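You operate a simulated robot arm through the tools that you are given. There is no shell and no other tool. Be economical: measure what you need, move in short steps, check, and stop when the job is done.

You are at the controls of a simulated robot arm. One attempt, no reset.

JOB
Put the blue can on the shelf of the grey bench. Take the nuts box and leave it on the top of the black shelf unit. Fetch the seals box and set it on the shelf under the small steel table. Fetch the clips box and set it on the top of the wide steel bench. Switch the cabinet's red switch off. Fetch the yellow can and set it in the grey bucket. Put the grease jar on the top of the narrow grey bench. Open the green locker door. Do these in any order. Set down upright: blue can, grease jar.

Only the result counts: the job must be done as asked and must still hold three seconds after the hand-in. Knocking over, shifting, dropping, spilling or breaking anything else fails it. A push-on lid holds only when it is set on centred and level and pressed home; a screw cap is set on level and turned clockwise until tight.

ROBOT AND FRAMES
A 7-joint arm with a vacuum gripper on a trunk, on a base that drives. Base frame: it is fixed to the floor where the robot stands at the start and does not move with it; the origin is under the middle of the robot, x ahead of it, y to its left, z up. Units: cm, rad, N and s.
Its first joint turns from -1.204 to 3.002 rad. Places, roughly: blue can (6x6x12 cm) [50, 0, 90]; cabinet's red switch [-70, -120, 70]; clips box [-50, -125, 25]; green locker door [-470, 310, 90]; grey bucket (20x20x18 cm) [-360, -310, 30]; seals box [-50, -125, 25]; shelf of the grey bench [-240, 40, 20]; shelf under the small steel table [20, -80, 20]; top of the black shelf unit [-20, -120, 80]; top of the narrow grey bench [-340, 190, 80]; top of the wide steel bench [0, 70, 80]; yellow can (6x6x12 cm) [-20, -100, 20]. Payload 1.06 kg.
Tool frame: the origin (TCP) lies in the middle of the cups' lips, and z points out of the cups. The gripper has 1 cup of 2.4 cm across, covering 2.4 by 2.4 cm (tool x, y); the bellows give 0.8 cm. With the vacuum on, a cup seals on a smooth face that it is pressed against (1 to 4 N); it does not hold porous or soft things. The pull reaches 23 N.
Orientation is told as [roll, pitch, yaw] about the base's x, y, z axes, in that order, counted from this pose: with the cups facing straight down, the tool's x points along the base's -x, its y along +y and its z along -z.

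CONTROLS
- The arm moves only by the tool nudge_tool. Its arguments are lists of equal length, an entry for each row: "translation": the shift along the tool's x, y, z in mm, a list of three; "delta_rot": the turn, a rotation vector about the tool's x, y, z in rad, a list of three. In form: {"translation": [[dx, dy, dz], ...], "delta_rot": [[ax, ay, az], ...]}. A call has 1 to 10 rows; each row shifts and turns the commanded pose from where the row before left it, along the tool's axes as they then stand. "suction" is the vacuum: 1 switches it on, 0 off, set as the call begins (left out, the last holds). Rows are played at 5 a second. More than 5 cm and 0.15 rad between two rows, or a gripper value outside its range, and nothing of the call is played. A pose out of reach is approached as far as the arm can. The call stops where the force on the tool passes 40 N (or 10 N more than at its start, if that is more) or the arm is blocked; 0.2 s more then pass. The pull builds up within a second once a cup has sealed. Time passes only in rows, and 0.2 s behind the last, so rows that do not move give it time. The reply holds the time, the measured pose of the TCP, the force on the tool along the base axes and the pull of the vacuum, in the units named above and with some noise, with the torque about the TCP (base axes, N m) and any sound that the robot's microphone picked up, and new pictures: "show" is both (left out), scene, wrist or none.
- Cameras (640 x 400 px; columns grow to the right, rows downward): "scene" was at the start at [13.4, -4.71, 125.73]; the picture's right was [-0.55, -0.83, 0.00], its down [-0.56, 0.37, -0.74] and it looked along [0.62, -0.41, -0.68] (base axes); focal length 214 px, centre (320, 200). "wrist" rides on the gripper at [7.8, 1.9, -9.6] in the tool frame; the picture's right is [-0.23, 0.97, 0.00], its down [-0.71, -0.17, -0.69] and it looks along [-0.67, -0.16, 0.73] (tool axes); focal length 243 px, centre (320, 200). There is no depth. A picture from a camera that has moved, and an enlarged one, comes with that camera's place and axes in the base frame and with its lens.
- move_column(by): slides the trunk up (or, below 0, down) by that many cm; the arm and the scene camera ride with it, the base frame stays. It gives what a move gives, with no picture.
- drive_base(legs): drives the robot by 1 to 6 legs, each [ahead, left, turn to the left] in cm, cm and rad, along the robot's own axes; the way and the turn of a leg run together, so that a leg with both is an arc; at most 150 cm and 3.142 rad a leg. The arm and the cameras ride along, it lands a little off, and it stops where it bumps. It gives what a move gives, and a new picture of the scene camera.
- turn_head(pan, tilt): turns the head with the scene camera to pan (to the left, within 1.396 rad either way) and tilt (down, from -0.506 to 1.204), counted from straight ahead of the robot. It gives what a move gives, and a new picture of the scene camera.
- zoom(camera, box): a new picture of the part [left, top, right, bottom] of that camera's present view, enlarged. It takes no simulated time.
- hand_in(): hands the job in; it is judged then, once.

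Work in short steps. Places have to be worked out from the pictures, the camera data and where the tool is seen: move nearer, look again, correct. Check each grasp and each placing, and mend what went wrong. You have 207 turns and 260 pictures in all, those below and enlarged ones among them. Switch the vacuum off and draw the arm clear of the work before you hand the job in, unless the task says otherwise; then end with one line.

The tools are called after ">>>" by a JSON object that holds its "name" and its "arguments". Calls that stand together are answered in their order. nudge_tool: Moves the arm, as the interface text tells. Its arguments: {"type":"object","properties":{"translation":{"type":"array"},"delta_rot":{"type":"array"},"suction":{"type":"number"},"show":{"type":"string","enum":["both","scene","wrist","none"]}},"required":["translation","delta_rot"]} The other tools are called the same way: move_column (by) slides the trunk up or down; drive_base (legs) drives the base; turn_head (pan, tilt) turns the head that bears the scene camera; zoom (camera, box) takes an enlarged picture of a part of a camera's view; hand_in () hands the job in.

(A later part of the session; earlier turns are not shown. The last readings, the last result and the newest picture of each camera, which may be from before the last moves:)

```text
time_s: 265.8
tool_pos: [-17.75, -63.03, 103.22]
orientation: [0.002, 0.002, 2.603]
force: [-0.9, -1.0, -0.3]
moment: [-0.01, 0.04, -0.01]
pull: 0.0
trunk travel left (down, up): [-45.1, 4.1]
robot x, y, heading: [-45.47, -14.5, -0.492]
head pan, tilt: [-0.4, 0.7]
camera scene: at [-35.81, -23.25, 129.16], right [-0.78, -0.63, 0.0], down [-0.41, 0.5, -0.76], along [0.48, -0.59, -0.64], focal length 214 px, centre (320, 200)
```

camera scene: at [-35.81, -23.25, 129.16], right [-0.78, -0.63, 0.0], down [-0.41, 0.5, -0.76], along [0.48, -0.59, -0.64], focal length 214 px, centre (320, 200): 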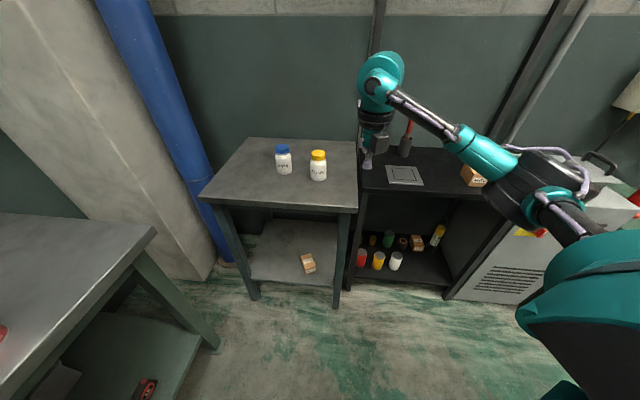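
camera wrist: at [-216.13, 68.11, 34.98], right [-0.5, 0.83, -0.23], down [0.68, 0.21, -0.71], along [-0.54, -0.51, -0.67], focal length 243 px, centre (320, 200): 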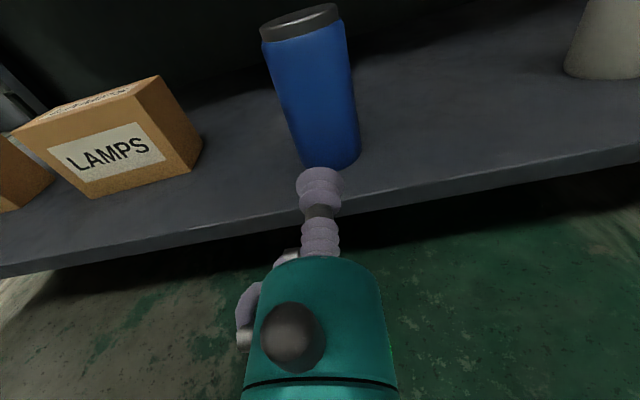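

Grease jar at about (10.9,-79.4), lid top near z≈91. I drive 32 cm to bring the cup above it.

>>> {"name": "drive_base", "arguments": {"legs": [[32.5, -0.8, 0]]}}

>>> {"name": "nudge_tool", "arguments": {"translation": [[0, 0, 30]], "delta_rot": [[0, 0, 0]], "show": "wrist"}}

```text
time_s: 268.0
tool_pos: [11.19, -78.89, 103.07]
orientation: [0.0, 0.004, 2.609]
force: [-0.4, 0.1, -0.6]
moment: [0.02, -0.01, -0.01]
pull: 0.1
trunk travel left (down, up): [-45.1, 4.1]
robot x, y, heading: [-17.24, -30.41, -0.483]
head pan, tilt: [-0.4, 0.7]
camera scene: at [-7.23, -39.28, 129.15], right [-0.77, -0.63, 0.0], down [-0.41, 0.5, -0.76], along [0.48, -0.59, -0.64], focal length 214 px, centre (320, 200)
```

scene: 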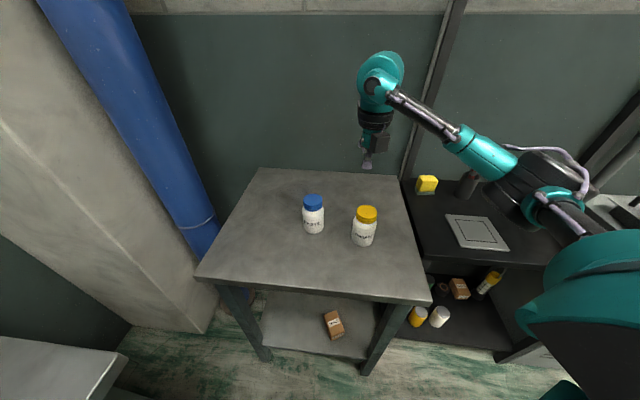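

```text
time_s: 268.4
tool_pos: [11.06, -78.96, 100.12]
orientation: [0.003, 0.005, 2.608]
force: [-0.1, 0.4, 0.6]
moment: [0.0, 0.0, -0.01]
pull: 0.1
trunk travel left (down, up): [-45.1, 4.1]
robot x, y, heading: [-16.86, -30.37, -0.486]
head pan, tilt: [-0.4, 0.7]
camera wrist: at [16.65, -84.61, 109.7], right [-0.7, -0.72, 0.0], down [-0.52, 0.51, 0.68], along [-0.49, 0.47, -0.73], focal length 243 px, centre (320, 200)
```

wrist: 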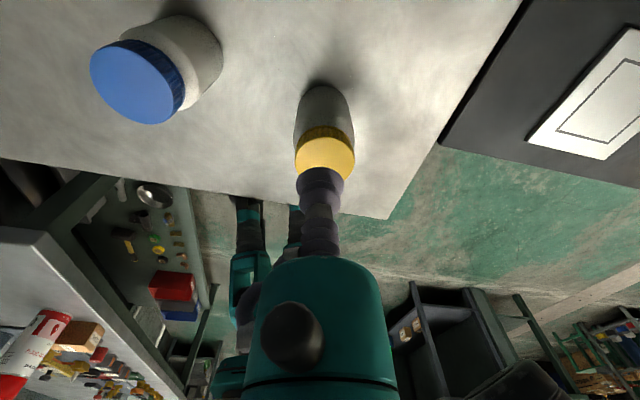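

Combining views puts the lid centre at about (8.4,-77.0) with its top near z≈93. I shift back 3.3 cm and check.

>>> {"name": "nudge_tool", "arguments": {"translation": [[-33, -3, 0], [0, 0, 20]], "delta_rot": [[0, 0, 0], [0, 0, 0]], "show": "wrist"}}

>>> {"name": "zoom", "arguments": {"camera": "scene", "box": [270, 130, 450, 270]}}

```text
time_s: 269.0
tool_pos: [8.27, -77.03, 98.4]
orientation: [0.001, 0.006, 2.608]
force: [-0.1, 0.3, -0.5]
moment: [-0.01, -0.01, 0.04]
pull: 0.0
trunk travel left (down, up): [-45.1, 4.1]
robot x, y, heading: [-16.34, -30.3, -0.482]
head pan, tilt: [-0.4, 0.7]
camera wrist: at [13.92, -82.63, 107.94], right [-0.7, -0.72, 0.0], down [-0.52, 0.51, 0.68], along [-0.49, 0.47, -0.73], focal length 243 px, centre (320, 200)
```

wrist: 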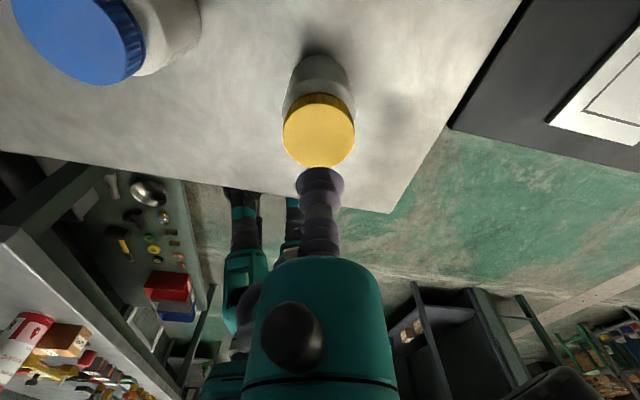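

```text
2.86 times, centred on (360, 200) of scene
camera zoom: at [-7.25, -39.27, 129.16], right [-0.77, -0.63, 0.0], down [-0.41, 0.5, -0.76], along [0.48, -0.59, -0.64], focal length 613 px, centre (206, 200)
```

zoom: 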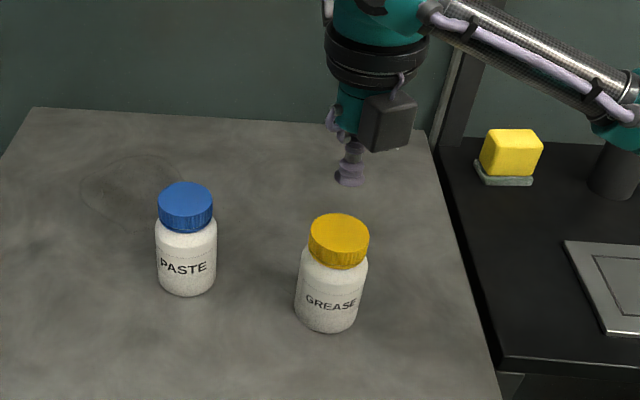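

Centred now. I descend with suction on in careful steps.

>>> {"name": "nudge_tool", "arguments": {"translation": [[0, 0, 35], [0, 0, 10], [0, 0, 6], [0, 0, 5], [0, 0, 4], [0, 0, 0], [0, 0, 0]], "delta_rot": [[0, 0, 0], [0, 0, 0], [0, 0, 0], [0, 0, 0], [0, 0, 0], [0, 0, 0], [0, 0, 0]], "suction": 1, "show": "none"}}

```text
time_s: 270.6
tool_pos: [8.49, -76.86, 92.32]
orientation: [0.001, 0.008, 2.607]
force: [2.7, -2.2, 17.3]
moment: [-0.03, -0.02, -0.01]
pull: 22.5
trunk travel left (down, up): [-45.1, 4.1]
robot x, y, heading: [-16.78, -30.17, -0.484]
head pan, tilt: [-0.4, 0.7]
```

Sealed on the lid. I lift and check the jar comes along.

>>> {"name": "nudge_tool", "arguments": {"translation": [[0, 0, -10], [0, 0, -20], [0, 0, -30], [0, 0, -30], [0, 0, 0]], "delta_rot": [[0, 0, 0], [0, 0, 0], [0, 0, 0], [0, 0, 0], [0, 0, 0]], "show": "scene"}}

```text
time_s: 271.8
tool_pos: [8.24, -76.81, 101.14]
orientation: [0.0, 0.002, 2.608]
force: [0.0, -0.1, -2.7]
moment: [0.02, 0.0, 0.02]
pull: 22.7
trunk travel left (down, up): [-45.1, 4.1]
robot x, y, heading: [-16.98, -30.42, -0.489]
head pan, tilt: [-0.4, 0.7]
camera scene: at [-7.26, -39.27, 129.15], right [-0.77, -0.63, 0.0], down [-0.41, 0.5, -0.76], along [0.48, -0.59, -0.64], focal length 214 px, centre (320, 200)
```

scene: 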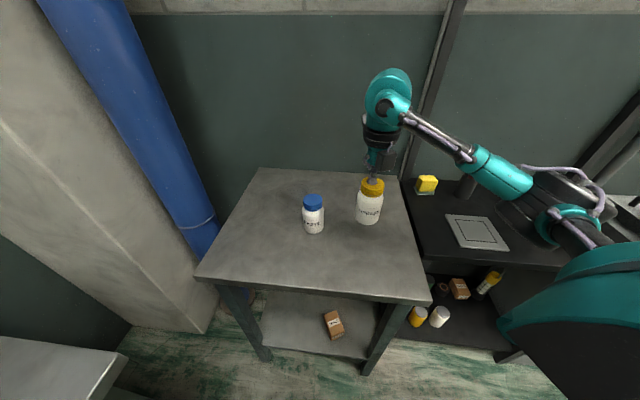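

Jar is held. I back off, turn around, and drive up the aisle toward the narrow grey bench area.

>>> {"name": "drive_base", "arguments": {"legs": [[-40, 0, 0], [0, 0, 2.81], [145, 0, 0]]}}

>>> {"name": "turn_head", "arguments": {"pan": 0.0, "tilt": 0.35}}

```text
time_s: 287.8
tool_pos: [-153.65, 154.12, 101.11]
orientation: [0.001, 0.005, -0.925]
force: [0.2, 0.2, -3.1]
moment: [0.09, 0.06, -0.01]
pull: 23.0
trunk travel left (down, up): [-45.1, 4.1]
robot x, y, heading: [-148.3, 101.68, 2.263]
head pan, tilt: [-0.4, 0.7]
camera scene: at [-153.3, 113.11, 129.16], right [0.96, 0.29, 0.0], down [0.19, -0.62, -0.76], along [-0.22, 0.73, -0.64], focal length 214 px, centre (320, 200)
```

scene: 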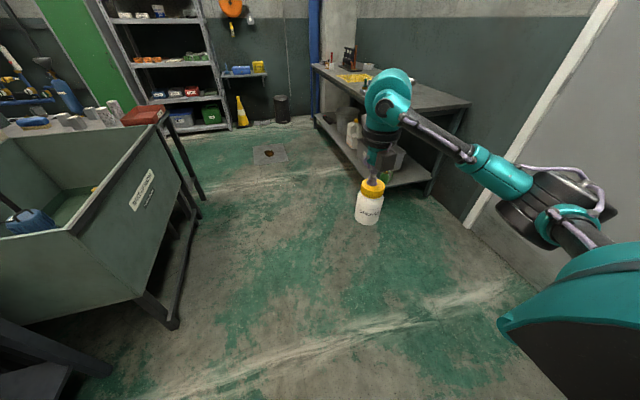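

```text
time_s: 288.6
tool_pos: [-153.77, 154.11, 101.14]
orientation: [0.002, 0.003, -0.926]
force: [-0.1, -0.7, -1.5]
moment: [0.06, 0.06, 0.03]
pull: 23.2
trunk travel left (down, up): [-45.1, 4.1]
robot x, y, heading: [-148.16, 101.96, 2.262]
head pan, tilt: [0.0, 0.351]
camera scene: at [-156.78, 112.15, 132.29], right [0.77, 0.64, 0.0], down [0.22, -0.27, -0.94], along [-0.6, 0.72, -0.34], focal length 214 px, centre (320, 200)
```

scene: 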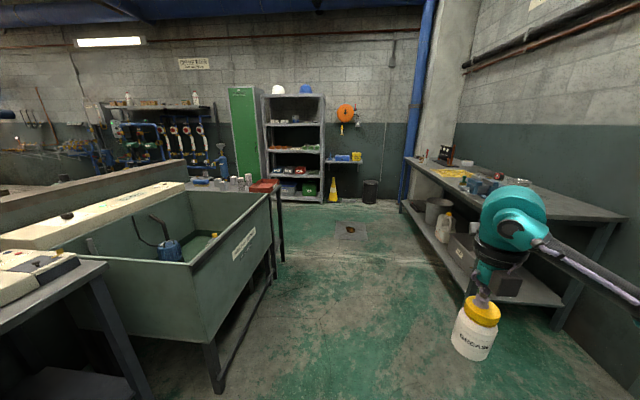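

>>> {"name": "zoom", "arguments": {"camera": "scene", "box": [140, 150, 340, 275]}}

```text
3.20 times, centred on (240, 212) of scene
camera zoom: at [-156.78, 112.15, 132.29], right [0.77, 0.64, 0.0], down [0.22, -0.27, -0.94], along [-0.6, 0.72, -0.34], focal length 686 px, centre (576, 160)
```

zoom: 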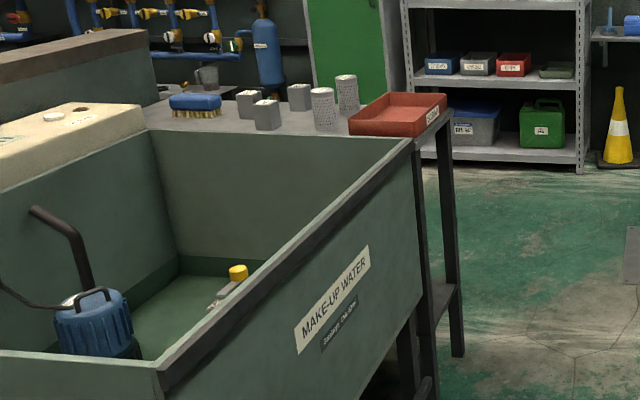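

The narrow grey bench (with a red tray, cubes and cylinders) is behind the sink. I drive past its end to view its far side.

>>> {"name": "drive_base", "arguments": {"legs": [[140, 0, 0], [75, 0, 0]]}}

>>> {"name": "turn_head", "arguments": {"pan": 1.3, "tilt": 0.55}}

```text
time_s: 299.3
tool_pos: [-289.29, 321.01, 101.18]
orientation: [0.002, 0.003, -0.943]
force: [0.6, -0.2, -2.9]
moment: [0.07, 0.05, -0.01]
pull: 23.0
trunk travel left (down, up): [-45.1, 4.1]
robot x, y, heading: [-284.51, 268.46, 2.25]
head pan, tilt: [0.0, 0.351]
camera scene: at [-292.87, 279.01, 132.29], right [0.78, 0.63, 0.0], down [0.22, -0.27, -0.94], along [-0.59, 0.73, -0.34], focal length 214 px, centre (320, 200)
```

scene: 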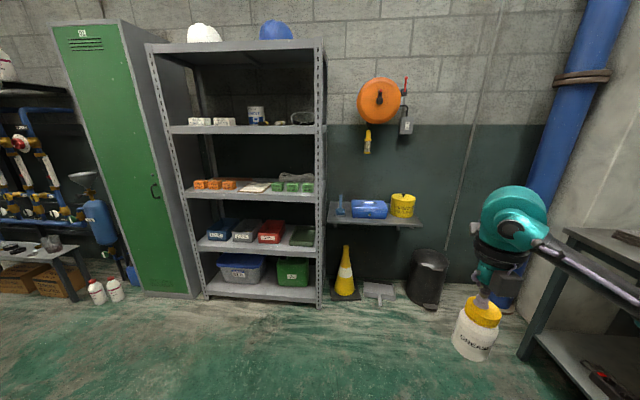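

```text
time_s: 300.8
tool_pos: [-289.27, 320.96, 101.16]
orientation: [0.002, 0.005, -0.942]
force: [0.3, 0.4, -3.4]
moment: [0.11, 0.06, -0.01]
pull: 23.1
trunk travel left (down, up): [-45.1, 4.1]
robot x, y, heading: [-284.46, 268.67, 2.244]
head pan, tilt: [1.3, 0.55]
camera scene: at [-295.26, 268.18, 130.47], right [-0.4, 0.92, 0.0], down [0.48, 0.21, -0.85], along [-0.78, -0.34, -0.52], focal length 214 px, centre (320, 200)
```

scene: 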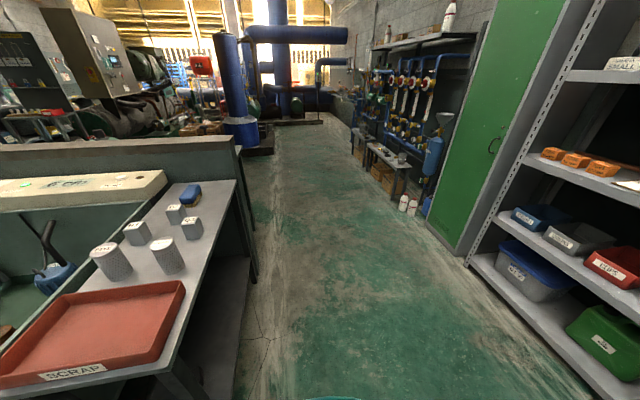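

The bench top's front edge lies at n≈358, with a free spot near l≈-190, n≈351. I move into the aisle, turn to face the bench, and shift right.

>>> {"name": "drive_base", "arguments": {"legs": [[30, 0, 0], [0, 0, 3.03], [0, -57, 0]]}}

>>> {"name": "turn_head", "arguments": {"pan": -0.2, "tilt": 0.7}}

```text
time_s: 314.8
tool_pos: [-355.24, 211.42, 101.03]
orientation: [-0.001, 0.005, 2.054]
force: [0.2, -0.5, -2.9]
moment: [-0.08, -0.07, -0.03]
pull: 23.3
trunk travel left (down, up): [-45.1, 4.1]
robot x, y, heading: [-351.86, 263.97, -1.044]
head pan, tilt: [1.3, 0.55]
camera scene: at [-340.81, 262.48, 130.47], right [0.26, -0.97, 0.0], down [-0.51, -0.13, -0.85], along [0.82, 0.22, -0.52], focal length 214 px, centre (320, 200)
```

scene: 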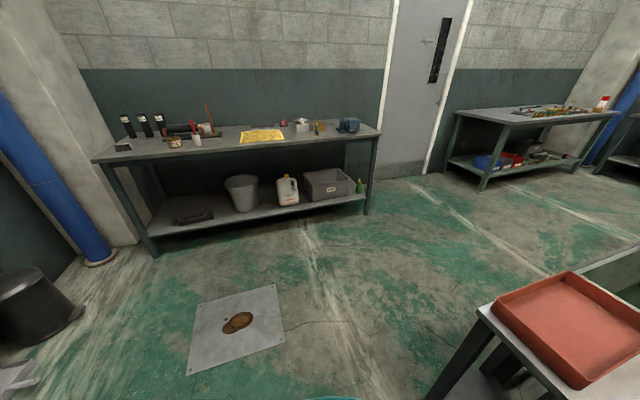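

```text
time_s: 316.4
tool_pos: [-355.15, 211.42, 101.1]
orientation: [0.001, 0.005, 2.051]
force: [0.4, -0.6, -3.0]
moment: [-0.06, -0.07, -0.01]
pull: 22.9
trunk travel left (down, up): [-45.1, 4.1]
robot x, y, heading: [-352.08, 264.08, -1.043]
head pan, tilt: [-0.201, 0.7]
camera scene: at [-346.75, 252.15, 129.16], right [-0.95, -0.32, 0.0], down [-0.21, 0.61, -0.76], along [0.25, -0.72, -0.64], focal length 214 px, centre (320, 200)
```

scene: 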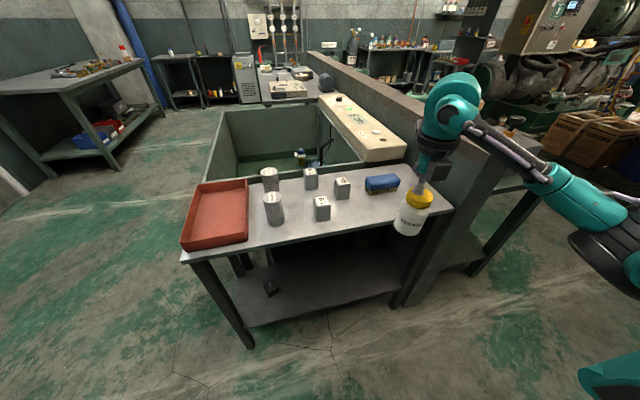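

The free spot between cube and brush is about (-343.5,200). I drive the jar over it.

>>> {"name": "drive_base", "arguments": {"legs": [[0, 4.4, 0], [15.7, 0, 0]]}}

>>> {"name": "nudge_tool", "arguments": {"translation": [[0, 0, 30]], "delta_rot": [[0, 0, 0]], "show": "wrist"}}

```text
time_s: 318.5
tool_pos: [-343.48, 200.04, 101.05]
orientation: [0.003, 0.004, 2.052]
force: [0.2, 0.2, -2.9]
moment: [-0.07, -0.04, 0.01]
pull: 22.4
trunk travel left (down, up): [-45.1, 4.1]
robot x, y, heading: [-340.09, 253.23, -1.041]
head pan, tilt: [-0.201, 0.7]
camera scene: at [-335.08, 240.8, 129.15], right [-0.95, -0.32, 0.0], down [-0.21, 0.61, -0.76], along [0.25, -0.72, -0.64], focal length 214 px, centre (320, 200)
```

scene: 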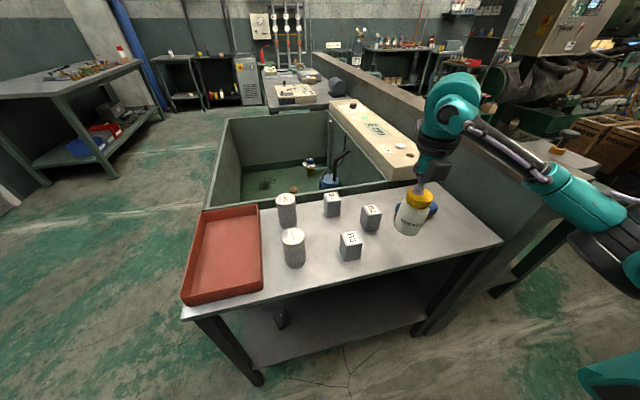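

```text
time_s: 318.9
tool_pos: [-343.31, 200.12, 98.12]
orientation: [0.001, 0.004, 2.052]
force: [0.3, -0.3, -2.8]
moment: [-0.11, -0.07, 0.03]
pull: 23.1
trunk travel left (down, up): [-45.1, 4.1]
robot x, y, heading: [-340.49, 252.98, -1.04]
head pan, tilt: [-0.201, 0.7]
camera wrist: at [-341.57, 192.35, 107.74], right [-0.97, -0.24, 0.0], down [-0.18, 0.71, 0.68], along [-0.16, 0.66, -0.73], focal length 243 px, centre (320, 200)
```

wrist: 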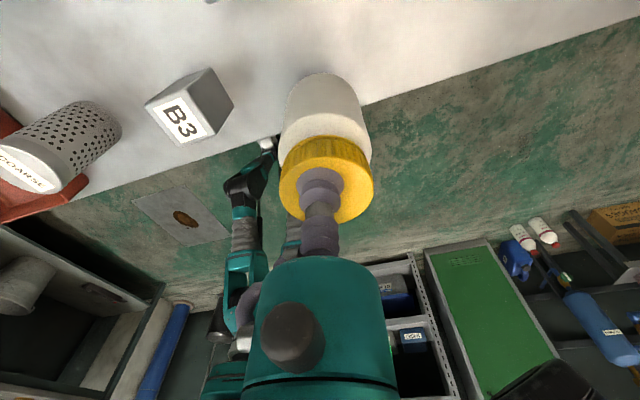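

The jar base would sit right at the edge; I shift it 3.5 cm inward, then lower gently.

>>> {"name": "nudge_tool", "arguments": {"translation": [[35, -4, 0], [0, 0, 20], [0, 0, 10], [0, 0, 5], [0, 0, 5], [0, 0, 4]], "delta_rot": [[0, 0, 0], [0, 0, 0], [0, 0, 0], [0, 0, 0], [0, 0, 0], [0, 0, 0]], "show": "both"}}

```text
time_s: 320.3
tool_pos: [-341.39, 197.24, 93.67]
orientation: [0.002, 0.003, 2.053]
force: [0.3, -0.3, -2.2]
moment: [-0.1, -0.04, 0.03]
pull: 22.7
trunk travel left (down, up): [-45.1, 4.1]
robot x, y, heading: [-340.18, 252.94, -1.043]
head pan, tilt: [-0.201, 0.7]
camera scene: at [-335.12, 240.87, 129.16], right [-0.95, -0.32, 0.0], down [-0.21, 0.61, -0.76], along [0.25, -0.72, -0.64], focal length 214 px, centre (320, 200)
camera wrist: at [-339.69, 189.51, 103.25], right [-0.97, -0.24, 0.0], down [-0.18, 0.71, 0.68], along [-0.17, 0.66, -0.73], focal length 243 px, centre (320, 200)
```

scene: 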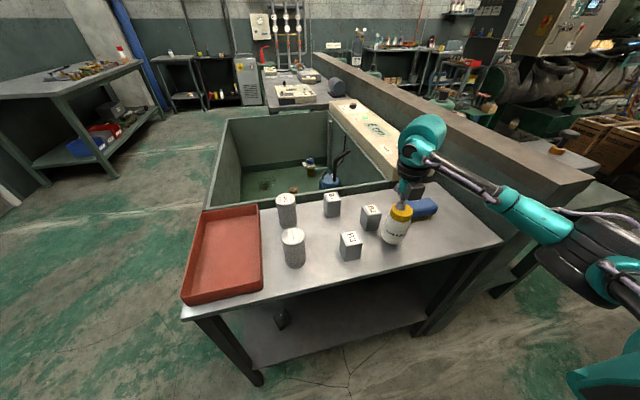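
wrist: 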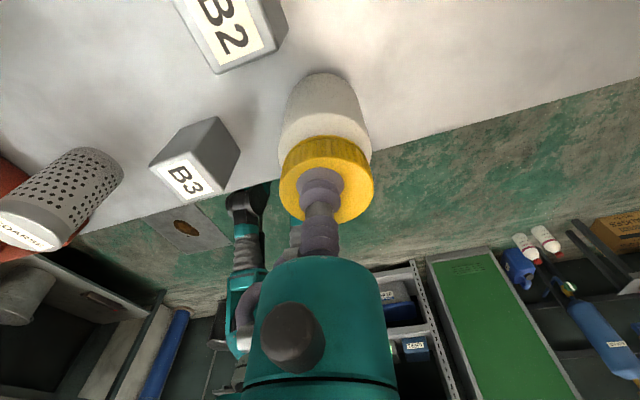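

Clear of the cubes and inside the edge. I continue lowering to contact.

>>> {"name": "nudge_tool", "arguments": {"translation": [[0, 0, 5], [0, 0, 4], [0, 0, 4], [0, 0, 3], [0, 0, 3]], "delta_rot": [[0, 0, 0], [0, 0, 0], [0, 0, 0], [0, 0, 0], [0, 0, 0]], "show": "none"}}

```text
time_s: 321.5
tool_pos: [-341.5, 197.28, 91.81]
orientation: [0.002, 0.002, 2.051]
force: [0.4, -0.3, -2.5]
moment: [-0.1, -0.06, -0.01]
pull: 23.1
trunk travel left (down, up): [-45.1, 4.1]
robot x, y, heading: [-340.72, 252.73, -1.039]
head pan, tilt: [-0.201, 0.7]
```

>>> {"name": "nudge_tool", "arguments": {"translation": [[0, 0, 4], [0, 0, 4], [0, 0, 3], [0, 0, 3], [0, 0, 3], [0, 0, 3]], "delta_rot": [[0, 0, 0], [0, 0, 0], [0, 0, 0], [0, 0, 0], [0, 0, 0], [0, 0, 0]], "show": "none"}}

```text
time_s: 322.9
tool_pos: [-341.49, 197.27, 89.93]
orientation: [0.002, 0.008, 2.052]
force: [3.2, -4.5, 21.0]
moment: [-0.09, -0.06, 0.01]
pull: 22.8
trunk travel left (down, up): [-45.1, 4.1]
robot x, y, heading: [-340.51, 252.8, -1.038]
head pan, tilt: [-0.201, 0.7]
```

Contact at z≈90. I release and lift off.

>>> {"name": "nudge_tool", "arguments": {"translation": [[0, 0, -2], [0, 0, 0], [0, 0, 0], [0, 0, 0], [0, 0, -10], [0, 0, -40], [0, 0, -40], [0, 0, -40]], "delta_rot": [[0, 0, 0], [0, 0, 0], [0, 0, 0], [0, 0, 0], [0, 0, 0], [0, 0, 0], [0, 0, 0], [0, 0, 0]], "suction": 0, "show": "scene"}}

```text
time_s: 324.7
tool_pos: [-341.56, 197.5, 102.96]
orientation: [0.001, 0.002, 2.051]
force: [-0.2, 0.4, 1.0]
moment: [0.01, 0.01, 0.0]
pull: 0.1
trunk travel left (down, up): [-45.1, 4.1]
robot x, y, heading: [-340.23, 252.94, -1.041]
head pan, tilt: [-0.201, 0.7]
camera scene: at [-335.12, 240.92, 129.17], right [-0.95, -0.32, 0.0], down [-0.21, 0.61, -0.77], along [0.25, -0.72, -0.64], focal length 214 px, centre (320, 200)
```

scene: 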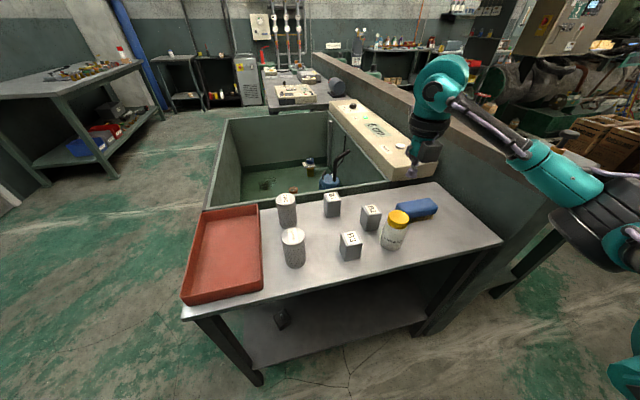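

The grease jar stands upright. Next the locker: I back off, turn around to face the wall, and bring the tool to horizontal.

>>> {"name": "drive_base", "arguments": {"legs": [[-20, 0, 0], [0, 0, -3.11], [0, 85, 0]]}}

>>> {"name": "nudge_tool", "arguments": {"translation": [[0, 0, 0], [0, 0, 0], [0, 0, 0], [0, 0, 0], [0, 0, 0], [0, 0, 0], [0, 0, 0], [0, 0, 0], [0, 0, 0], [0, 0, 0]], "delta_rot": [[0, 0.149, 0], [0, 0.149, 0], [0, 0.149, 0], [0, 0.149, 0], [0, 0.149, 0], [0, 0.149, 0], [0, 0.149, 0], [0, 0.149, 0], [0, 0.149, 0], [0, 0.149, 0]], "show": "none"}}

>>> {"name": "turn_head", "arguments": {"pan": 0.0, "tilt": 0.5}}

```text
time_s: 341.2
tool_pos: [-423.93, 283.23, 103.0]
orientation: [0.001, 0.005, -1.102]
force: [0.1, 0.2, 0.8]
moment: [0.02, 0.02, 0.0]
pull: 0.1
trunk travel left (down, up): [-45.1, 4.1]
robot x, y, heading: [-425.69, 228.13, 2.091]
head pan, tilt: [-0.201, 0.7]
camera scene: at [-430.28, 239.66, 129.16], right [0.95, 0.31, 0.0], down [0.2, -0.61, -0.76], along [-0.24, 0.73, -0.64], focal length 214 px, centre (320, 200)
```

scene: 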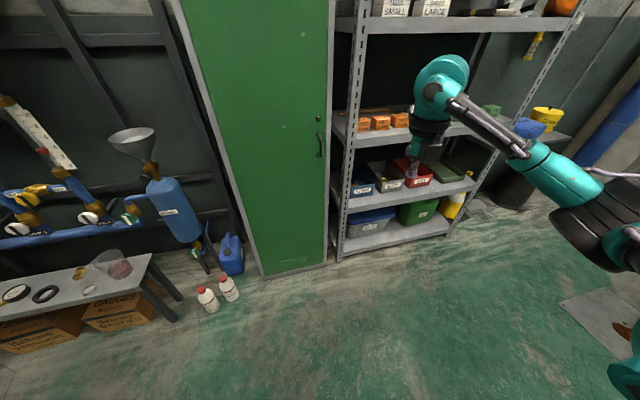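

```text
time_s: 343.4
tool_pos: [-423.71, 283.22, 102.98]
orientation: [-0.003, 1.497, -1.106]
force: [-0.3, -0.1, 0.2]
moment: [0.01, -0.03, 0.0]
pull: 0.1
trunk travel left (down, up): [-45.1, 4.1]
robot x, y, heading: [-426.04, 227.9, 2.089]
head pan, tilt: [-0.201, 0.7]
```

```text
time_s: 344.2
tool_pos: [-423.76, 283.38, 103.03]
orientation: [0.013, 1.495, -1.091]
force: [0.0, 0.1, -0.4]
moment: [0.01, 0.02, -0.02]
pull: 0.0
trunk travel left (down, up): [-45.1, 4.1]
robot x, y, heading: [-425.78, 227.77, 2.087]
head pan, tilt: [0.0, 0.499]
camera scene: at [-432.12, 239.5, 130.93], right [0.87, 0.49, 0.0], down [0.24, -0.42, -0.88], along [-0.43, 0.76, -0.48], focal length 214 px, centre (320, 200)
```

scene: 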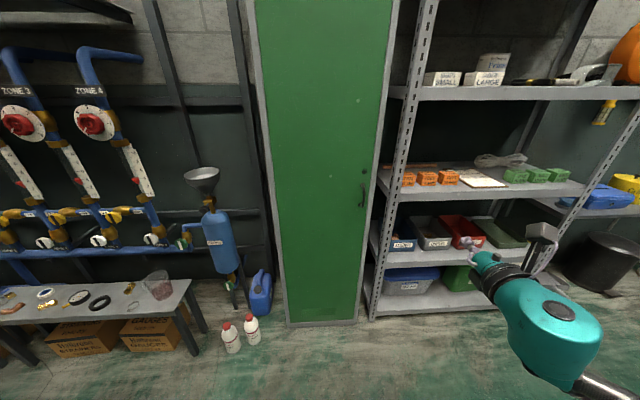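

>>> {"name": "zoom", "arguments": {"camera": "scene", "box": [320, 140, 410, 240]}}

>>> {"name": "zoom", "arguments": {"camera": "scene", "box": [240, 220, 400, 340]}}

```text
4.00 times, centred on (365, 190) of scene
camera zoom: at [-432.12, 239.5, 130.93], right [0.87, 0.49, 0.0], down [0.24, -0.42, -0.88], along [-0.43, 0.76, -0.48], focal length 858 px, centre (140, 240)
```

zoom: 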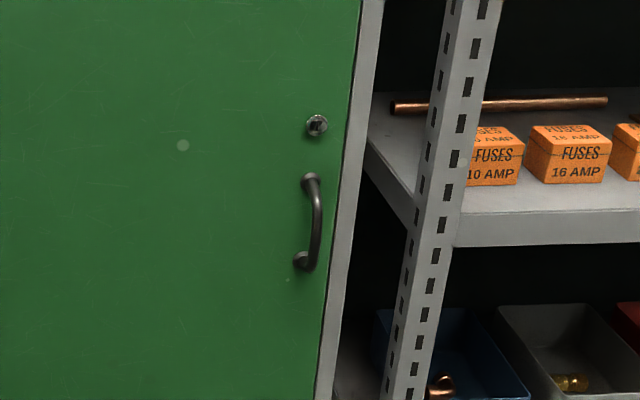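

```text
3.33 times, centred on (320, 280) of scene
camera zoom: at [-432.12, 239.5, 130.93], right [0.87, 0.49, 0.0], down [0.24, -0.42, -0.88], along [-0.43, 0.76, -0.48], focal length 715 px, centre (320, -67)
```

zoom: 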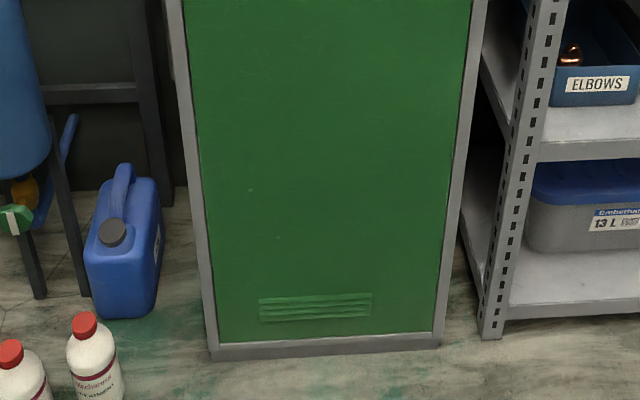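

The locker door is inset, handle on its right, hinge on the left (l≈-254). I'll suck onto the plain door face left of the handle and pull. First I level/align the tool, lower to z≈92, and drive up to it.

>>> {"name": "nudge_tool", "arguments": {"translation": [[0, 0, 0], [-50, 0, 0], [-50, 0, 0]], "delta_rot": [[0.096, 0.076, 0], [0, 0, 0], [0, 0, 0]], "show": "none"}}

>>> {"name": "drive_base", "arguments": {"legs": [[0, 19.4, 0], [35, 0, 0]]}}

>>> {"name": "nudge_tool", "arguments": {"translation": [[0, 0, 0]], "delta_rot": [[0, 0, 0]], "show": "wrist"}}

```text
time_s: 345.0
tool_pos: [-423.83, 283.38, 93.09]
orientation: [-1.245, 1.566, -2.255]
force: [0.5, -1.4, -0.4]
moment: [-0.03, -0.05, -0.02]
pull: 0.1
trunk travel left (down, up): [-45.1, 4.1]
robot x, y, heading: [-425.52, 227.76, 2.088]
head pan, tilt: [0.0, 0.499]
```

```text
time_s: 349.2
tool_pos: [-458.13, 304.98, 93.15]
orientation: [-1.277, 1.567, -2.282]
force: [-0.7, -0.2, -0.9]
moment: [0.03, -0.01, 0.02]
pull: 0.1
trunk travel left (down, up): [-45.1, 4.1]
robot x, y, heading: [-460.33, 249.4, 2.084]
head pan, tilt: [0.0, 0.499]
camera scene: at [-466.56, 261.01, 130.93], right [0.87, 0.49, 0.0], down [0.24, -0.42, -0.88], along [-0.43, 0.76, -0.48], focal length 214 px, centre (320, 200)
```

scene: 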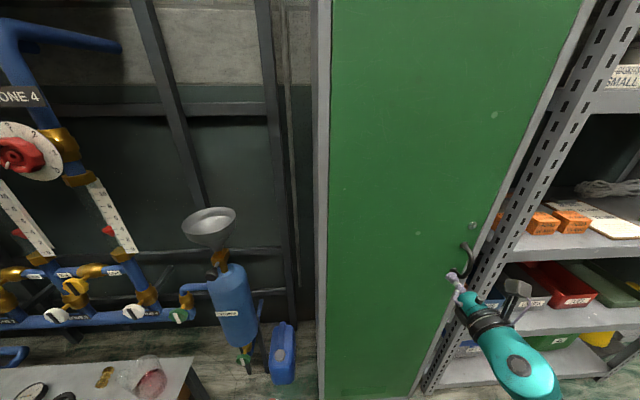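

```text
time_s: 349.6
tool_pos: [-458.13, 304.82, 93.17]
orientation: [-1.34, 1.57, -2.348]
force: [0.5, 0.1, 0.6]
moment: [0.0, 0.01, -0.03]
pull: 0.2
trunk travel left (down, up): [-45.1, 4.1]
robot x, y, heading: [-460.32, 249.75, 2.085]
head pan, tilt: [0.0, 0.499]
camera wrist: at [-451.56, 297.79, 101.01], right [0.82, 0.52, -0.24], down [0.22, -0.67, -0.71], along [-0.53, 0.53, -0.67], focal length 243 px, centre (320, 200)
```

wrist: 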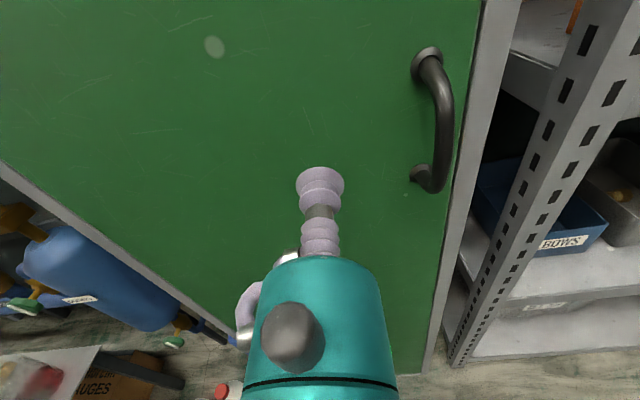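

The cup faces plain door left of the handle. I advance with suction on.

>>> {"name": "nudge_tool", "arguments": {"translation": [[0, 0, 40], [0, 0, 20], [0, 0, 8], [0, 0, 5], [0, 0, 5], [0, 0, 4], [0, 0, 4], [0, 0, 0], [0, 0, 0]], "delta_rot": [[0, 0, 0], [0, 0, 0], [0, 0, 0], [0, 0, 0], [0, 0, 0], [0, 0, 0], [0, 0, 0], [0, 0, 0], [0, 0, 0]], "suction": 1, "show": "none"}}

```text
time_s: 351.6
tool_pos: [-462.53, 312.19, 93.16]
orientation: [-1.943, 1.569, -2.948]
force: [7.8, -12.8, 0.4]
moment: [-0.06, 0.11, 0.12]
pull: 22.8
trunk travel left (down, up): [-45.1, 4.1]
robot x, y, heading: [-460.61, 249.21, 2.091]
head pan, tilt: [0.0, 0.499]
```

Sealed on the door. I pull along the hinge arc in small steps and watch.

>>> {"name": "nudge_tool", "arguments": {"translation": [[0, 0, -13], [0, 0, -13], [0, -1, -20], [0, -1, -20], [0, -1, -20], [0, 0, 0]], "delta_rot": [[-0.02, 0, 0], [-0.04, 0, 0], [-0.075, 0, 0], [-0.075, 0, 0], [-0.075, 0, 0], [0, 0, 0]], "show": "scene"}}

```text
time_s: 353.0
tool_pos: [-459.04, 304.34, 93.23]
orientation: [-1.465, 1.568, -2.76]
force: [7.1, 2.7, 5.7]
moment: [-0.04, 0.05, 0.08]
pull: 23.3
trunk travel left (down, up): [-45.1, 4.1]
robot x, y, heading: [-460.21, 249.43, 2.087]
head pan, tilt: [0.0, 0.499]
camera scene: at [-466.43, 260.97, 130.94], right [0.87, 0.49, 0.0], down [0.24, -0.42, -0.88], along [-0.43, 0.76, -0.48], focal length 214 px, centre (320, 200)
```

scene: 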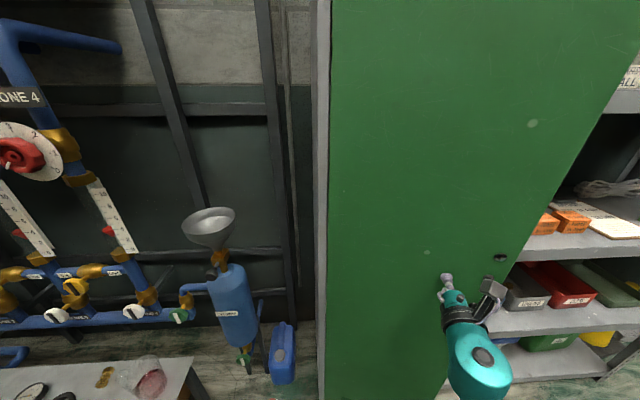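

The door is opening and the seal holds. I continue the arc.

>>> {"name": "nudge_tool", "arguments": {"translation": [[0, -1, -20], [0, -1, -20], [0, -1, -20], [0, -1, -20], [0, -1, -20], [0, -1, -20]], "delta_rot": [[-0.075, 0, 0], [-0.075, 0, 0], [-0.075, 0, 0], [-0.075, 0, 0], [-0.075, 0, 0], [-0.075, 0, 0]], "show": "scene"}}

```text
time_s: 354.4
tool_pos: [-458.85, 292.36, 93.03]
orientation: [-1.201, 1.568, -2.94]
force: [5.3, -1.8, 6.2]
moment: [0.03, 0.18, 0.08]
pull: 22.8
trunk travel left (down, up): [-45.1, 4.1]
robot x, y, heading: [-460.72, 249.55, 2.084]
head pan, tilt: [0.0, 0.499]
camera scene: at [-466.49, 260.89, 130.94], right [0.87, 0.49, 0.0], down [0.24, -0.42, -0.88], along [-0.43, 0.76, -0.48], focal length 214 px, centre (320, 200)
```

scene: 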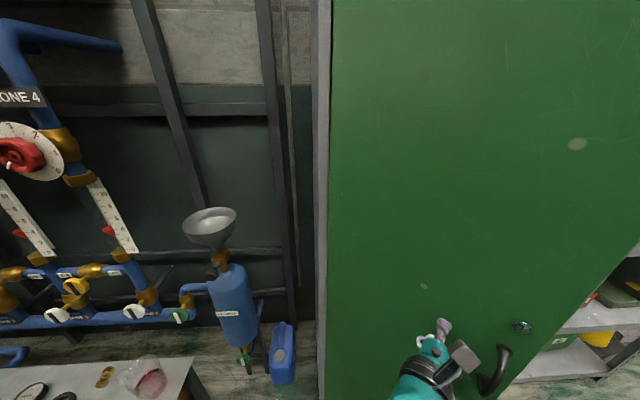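

Now about 45° open. To keep going without the base meeting the door, I rotate the whole robot rigidly about the hinge with small arc legs.

>>> {"name": "drive_base", "arguments": {"legs": [[0.3, 5.56, -0.1], [0.3, 5.56, -0.1], [0.3, 5.56, -0.1], [0.3, 5.56, -0.1]]}}

```text
time_s: 357.9
tool_pos: [-463.6, 282.69, 93.02]
orientation: [-0.997, 1.569, -3.139]
force: [1.4, -0.8, 1.8]
moment: [-0.04, 0.02, 0.06]
pull: 22.5
trunk travel left (down, up): [-45.1, 4.1]
robot x, y, heading: [-481.51, 243.62, 1.681]
head pan, tilt: [0.0, 0.499]
camera scene: at [-482.94, 256.83, 130.94], right [0.99, 0.11, 0.0], down [0.05, -0.48, -0.88], along [-0.1, 0.87, -0.48], focal length 214 px, centre (320, 200)
```

scene: 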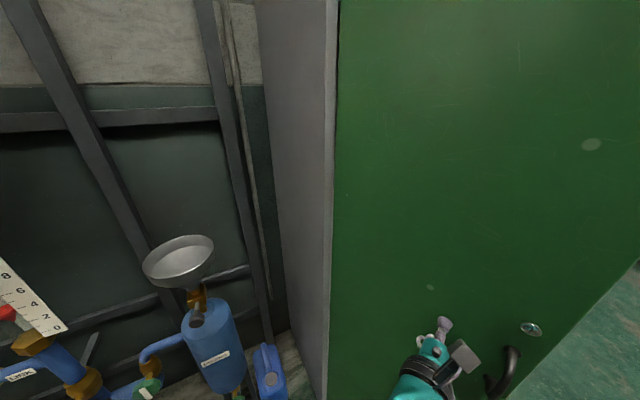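

The door is at about 68°. A little more: I ease the base back-left along the door's path and then turn the tool with it.

>>> {"name": "drive_base", "arguments": {"legs": [[-3.2, 2.6, 0]]}}

>>> {"name": "nudge_tool", "arguments": {"translation": [[0, 0, 0], [0, 0, 0], [0, -1, -15], [0, -1, -15]], "delta_rot": [[-0.08, 0, 0], [-0.08, 0, 0], [-0.06, 0, 0], [-0.06, 0, 0]], "show": "scene"}}

```text
time_s: 358.8
tool_pos: [-465.93, 279.23, 93.03]
orientation: [-0.981, 1.568, -3.123]
force: [-6.7, 7.3, 2.8]
moment: [0.04, 0.03, -0.26]
pull: 22.9
trunk travel left (down, up): [-45.1, 4.1]
robot x, y, heading: [-483.81, 240.02, 1.689]
head pan, tilt: [0.0, 0.499]
camera scene: at [-485.24, 253.39, 130.93], right [0.99, 0.11, 0.0], down [0.06, -0.48, -0.88], along [-0.1, 0.87, -0.48], focal length 214 px, centre (320, 200)
```

scene: 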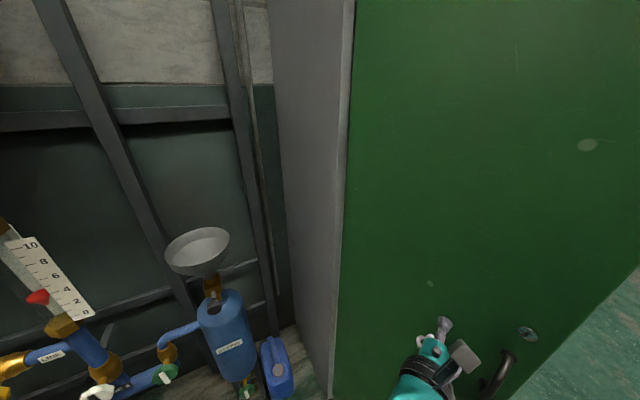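

```text
time_s: 359.8
tool_pos: [-468.03, 277.14, 93.13]
orientation: [-0.505, 1.567, -2.931]
force: [2.5, -4.4, -1.2]
moment: [0.14, 0.09, 0.09]
pull: 23.0
trunk travel left (down, up): [-45.1, 4.1]
robot x, y, heading: [-483.94, 240.39, 1.689]
head pan, tilt: [0.0, 0.499]
camera scene: at [-485.1, 253.31, 130.93], right [0.99, 0.11, 0.0], down [0.05, -0.48, -0.88], along [-0.1, 0.87, -0.48], focal length 214 px, centre (320, 200)
```

scene: 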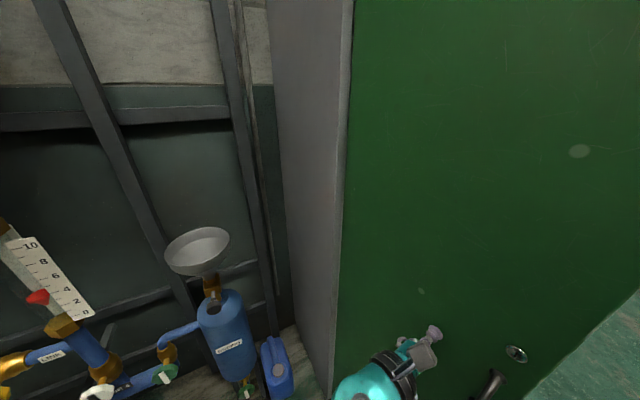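

The door is about 85° open. I release, pull the tool off the face, and back the base straight away.

>>> {"name": "nudge_tool", "arguments": {"translation": [[0, 0, 0], [0, 0, 0], [0, 0, 0], [0, 0, -10], [0, 0, -20], [0, 0, -20]], "delta_rot": [[0, 0, 0], [0, 0, 0], [0, 0, 0], [0, 0, 0], [0, 0, 0], [0, 0, 0]], "suction": 0, "show": "none"}}

>>> {"name": "drive_base", "arguments": {"legs": [[-35, 0, 0]]}}

```text
time_s: 361.2
tool_pos: [-471.03, 274.82, 94.69]
orientation: [-2.689, 1.507, 1.172]
force: [-0.3, 0.1, -0.4]
moment: [0.02, 0.03, 0.01]
pull: 0.1
trunk travel left (down, up): [-45.1, 4.1]
robot x, y, heading: [-483.91, 239.91, 1.685]
head pan, tilt: [0.0, 0.499]
```

```text
time_s: 363.5
tool_pos: [-467.04, 239.57, 95.09]
orientation: [-2.311, 1.503, 1.545]
force: [-0.1, 0.6, -0.4]
moment: [-0.03, -0.02, 0.05]
pull: 0.0
trunk travel left (down, up): [-45.1, 4.1]
robot x, y, heading: [-479.76, 204.74, 1.683]
head pan, tilt: [0.0, 0.499]
camera scene: at [-481.08, 218.15, 130.94], right [0.99, 0.11, 0.0], down [0.05, -0.48, -0.88], along [-0.1, 0.87, -0.48], focal length 214 px, centre (320, 200)
```

scene: 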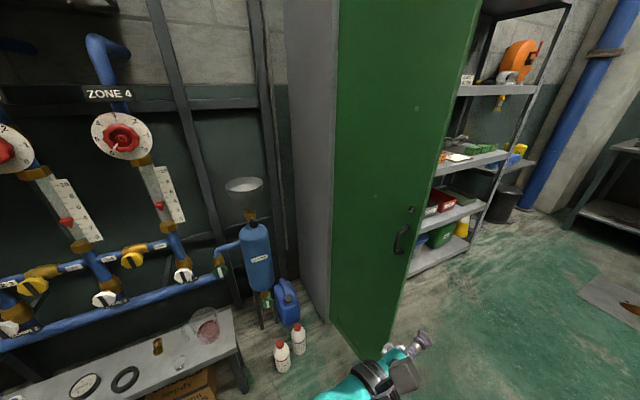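

The locker door stays open at roughly 80°. Now the last item, the yellow can: I straighten the tool and drive back down the aisle.

>>> {"name": "nudge_tool", "arguments": {"translation": [[0, 0, 0], [0, 0, 0], [0, 0, 0], [0, 0, 0], [0, 0, 0], [0, 0, 0], [0, 0, 0]], "delta_rot": [[0.14, 0, 0], [0.14, 0, 0], [0.14, 0, 0], [0.14, 0, 0], [0.14, 0, 0], [0.14, 0, 0], [0.12, 0, 0]], "show": "none"}}

>>> {"name": "drive_base", "arguments": {"legs": [[-5, 0, -1.12], [150, 0, 0], [75, 0, 0], [0, 0, -1.57]]}}

```text
time_s: 364.2
tool_pos: [-467.98, 241.55, 100.8]
orientation: [-1.82, 1.279, 2.315]
force: [9.6, -4.3, 16.4]
moment: [-1.2, 0.79, 0.87]
pull: 0.2
trunk travel left (down, up): [-45.1, 4.1]
robot x, y, heading: [-479.95, 204.97, 1.684]
head pan, tilt: [0.0, 0.499]
stopped in row 3: the arm was blocked; the commanded pose is now the measured one
```

```text
time_s: 382.0
tool_pos: [-288.35, 284.41, 101.73]
orientation: [-1.83, 1.252, -0.393]
force: [-0.9, 0.4, 1.3]
moment: [0.1, 0.0, 0.06]
pull: 0.0
trunk travel left (down, up): [-45.1, 4.1]
robot x, y, heading: [-294.13, 323.42, -1.014]
head pan, tilt: [0.0, 0.499]
camera scene: at [-286.69, 311.46, 130.93], right [-0.85, -0.53, 0.0], down [-0.25, 0.41, -0.88], along [0.47, -0.74, -0.48], focal length 214 px, centre (320, 200)
```

scene: 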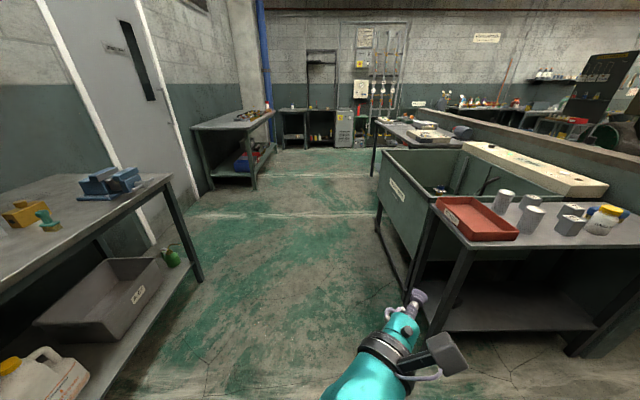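

The arm had bumped against the robot's own body; I extend the tool outward first, then rotate it straight ahead and level.

>>> {"name": "nudge_tool", "arguments": {"translation": [[0, 0, 45], [0, 0, 45], [0, 0, 0], [0, 0, 0], [0, 0, 0], [0, 0, 0], [0, 0, 0], [0, 0, 0], [0, 0, 0], [0, 0, 0]], "delta_rot": [[0, 0, 0], [0, 0, 0], [0.133, -0.042, 0.011], [0.133, -0.042, 0.011], [0.133, -0.042, 0.011], [0.133, -0.042, 0.011], [0.133, -0.042, 0.011], [0, 0, -0.103], [0, 0, -0.103], [0, -0.08, -0.103]], "show": "none"}}

>>> {"name": "drive_base", "arguments": {"legs": [[145, 0, 0], [145, 0, 0]]}}

```text
time_s: 384.2
tool_pos: [-289.61, 275.58, 102.4]
orientation: [2.304, 1.569, -1.85]
force: [0.1, 0.0, -0.4]
moment: [0.01, 0.0, 0.03]
pull: 0.0
trunk travel left (down, up): [-45.1, 4.1]
robot x, y, heading: [-293.93, 322.81, -1.013]
head pan, tilt: [0.0, 0.499]
```

```text
time_s: 398.1
tool_pos: [-137.91, 30.12, 102.38]
orientation: [2.68, 1.569, -1.474]
force: [-0.5, 0.4, -1.3]
moment: [0.0, 0.01, 0.01]
pull: 0.0
trunk travel left (down, up): [-45.1, 4.1]
robot x, y, heading: [-142.76, 77.79, -1.012]
head pan, tilt: [0.0, 0.499]
camera scene: at [-134.95, 65.98, 130.93], right [-0.85, -0.53, 0.0], down [-0.25, 0.41, -0.88], along [0.46, -0.74, -0.48], focal length 214 px, centre (320, 200)
```

scene: 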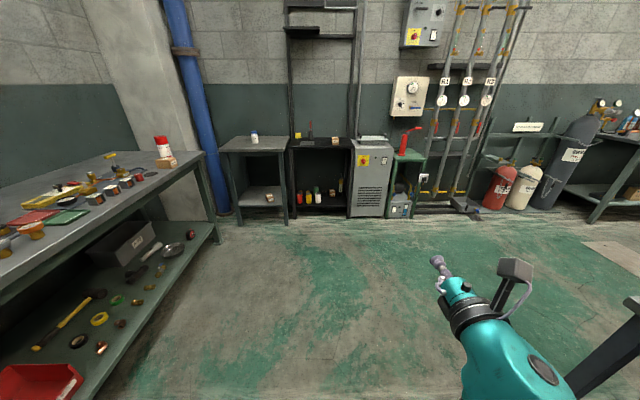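

Back near the start area. I drive on to in front of the shelf unit and lower the trunk and arm to the can's height.

>>> {"name": "drive_base", "arguments": {"legs": [[115, 42, 0]]}}

>>> {"name": "move_column", "arguments": {"by": -40}}

>>> {"name": "nudge_tool", "arguments": {"translation": [[0, 45, 0], [-40, 30, 0], [-45, 20, 0], [-45, 0, 0], [-45, 0, 0], [-45, 0, 0], [-45, 0, 0], [-45, 0, 0], [-45, 0, 0], [-41, 0, 0]], "delta_rot": [[0, 0, 0], [0, 0, 0], [0, 0, 0], [0, 0, 0], [0, 0, 0], [0, 0, 0], [0, 0, 0], [0, 0, 0], [0, 0, 0], [0, 0, 0]], "show": "wrist"}}

```text
time_s: 404.2
tool_pos: [-42.07, -42.49, 102.33]
orientation: [2.67, 1.568, -1.477]
force: [0.4, 0.3, 0.4]
moment: [-0.01, -0.01, 0.03]
pull: 0.0
trunk travel left (down, up): [-45.1, 4.1]
robot x, y, heading: [-46.51, 5.04, -0.997]
head pan, tilt: [0.0, 0.499]
camera scene: at [-39.45, -6.58, 130.93], right [-0.84, -0.54, 0.0], down [-0.26, 0.4, -0.88], along [0.47, -0.74, -0.48], focal length 214 px, centre (320, 200)
```

scene: 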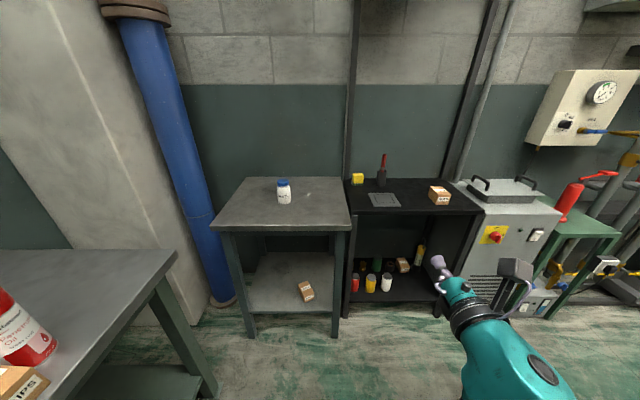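

```text
time_s: 408.0
tool_pos: [-40.94, -43.94, 58.12]
orientation: [0.011, 1.466, 2.149]
force: [0.6, -0.4, 0.0]
moment: [0.0, -0.03, -0.02]
pull: 0.1
trunk travel left (down, up): [-5.1, 44.1]
robot x, y, heading: [-47.22, 4.83, -0.998]
head pan, tilt: [0.0, 0.499]
```

```text
time_s: 409.5
tool_pos: [-53.16, -49.06, 37.17]
orientation: [0.829, 1.377, 3.035]
force: [0.8, 0.9, 0.4]
moment: [0.0, 0.0, -0.01]
pull: 0.1
trunk travel left (down, up): [-5.1, 44.1]
robot x, y, heading: [-47.04, 4.92, -1.002]
head pan, tilt: [0.0, 0.499]
stopped in row 7: the arm was blocked; the commanded pose is now the measured one
camera wrist: at [-58.9, -42.63, 46.49], right [-0.81, -0.57, -0.09], down [-0.4, 0.67, -0.63], along [0.42, -0.48, -0.77], focal length 243 px, centre (320, 200)
```

wrist: 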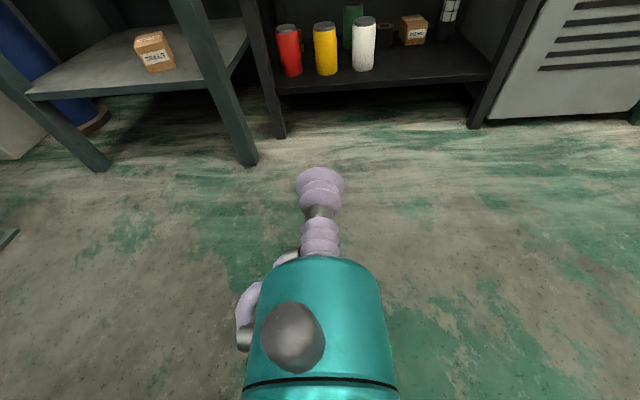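

The arm was folded too close to the body; I extend, trim the orientation, and lower further.

>>> {"name": "nudge_tool", "arguments": {"translation": [[0, 0, 45], [0, 0, 45], [-45, 0, 0], [-45, 0, 0], [-40, 0, 0]], "delta_rot": [[-0.03, 0.065, 0.072], [-0.03, 0.065, 0.072], [0, 0, 0], [0, 0, 0], [0, 0, 0]], "show": "wrist"}}

```text
time_s: 410.7
tool_pos: [-47.98, -56.04, 23.2]
orientation: [2.839, 1.567, -1.3]
force: [0.0, -0.2, 0.2]
moment: [-0.02, 0.02, 0.0]
pull: 0.1
trunk travel left (down, up): [-5.1, 44.1]
robot x, y, heading: [-47.18, 4.87, -1.003]
head pan, tilt: [0.0, 0.499]
camera wrist: at [-54.76, -48.96, 31.12], right [-0.82, -0.53, -0.23], down [-0.23, 0.67, -0.71], along [0.53, -0.53, -0.66], focal length 243 px, centre (320, 200)
```

wrist: 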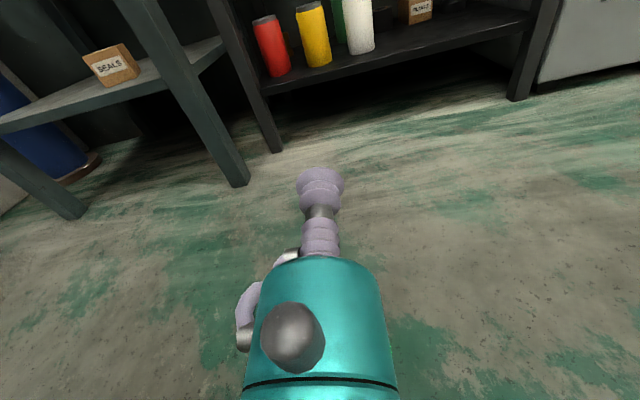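

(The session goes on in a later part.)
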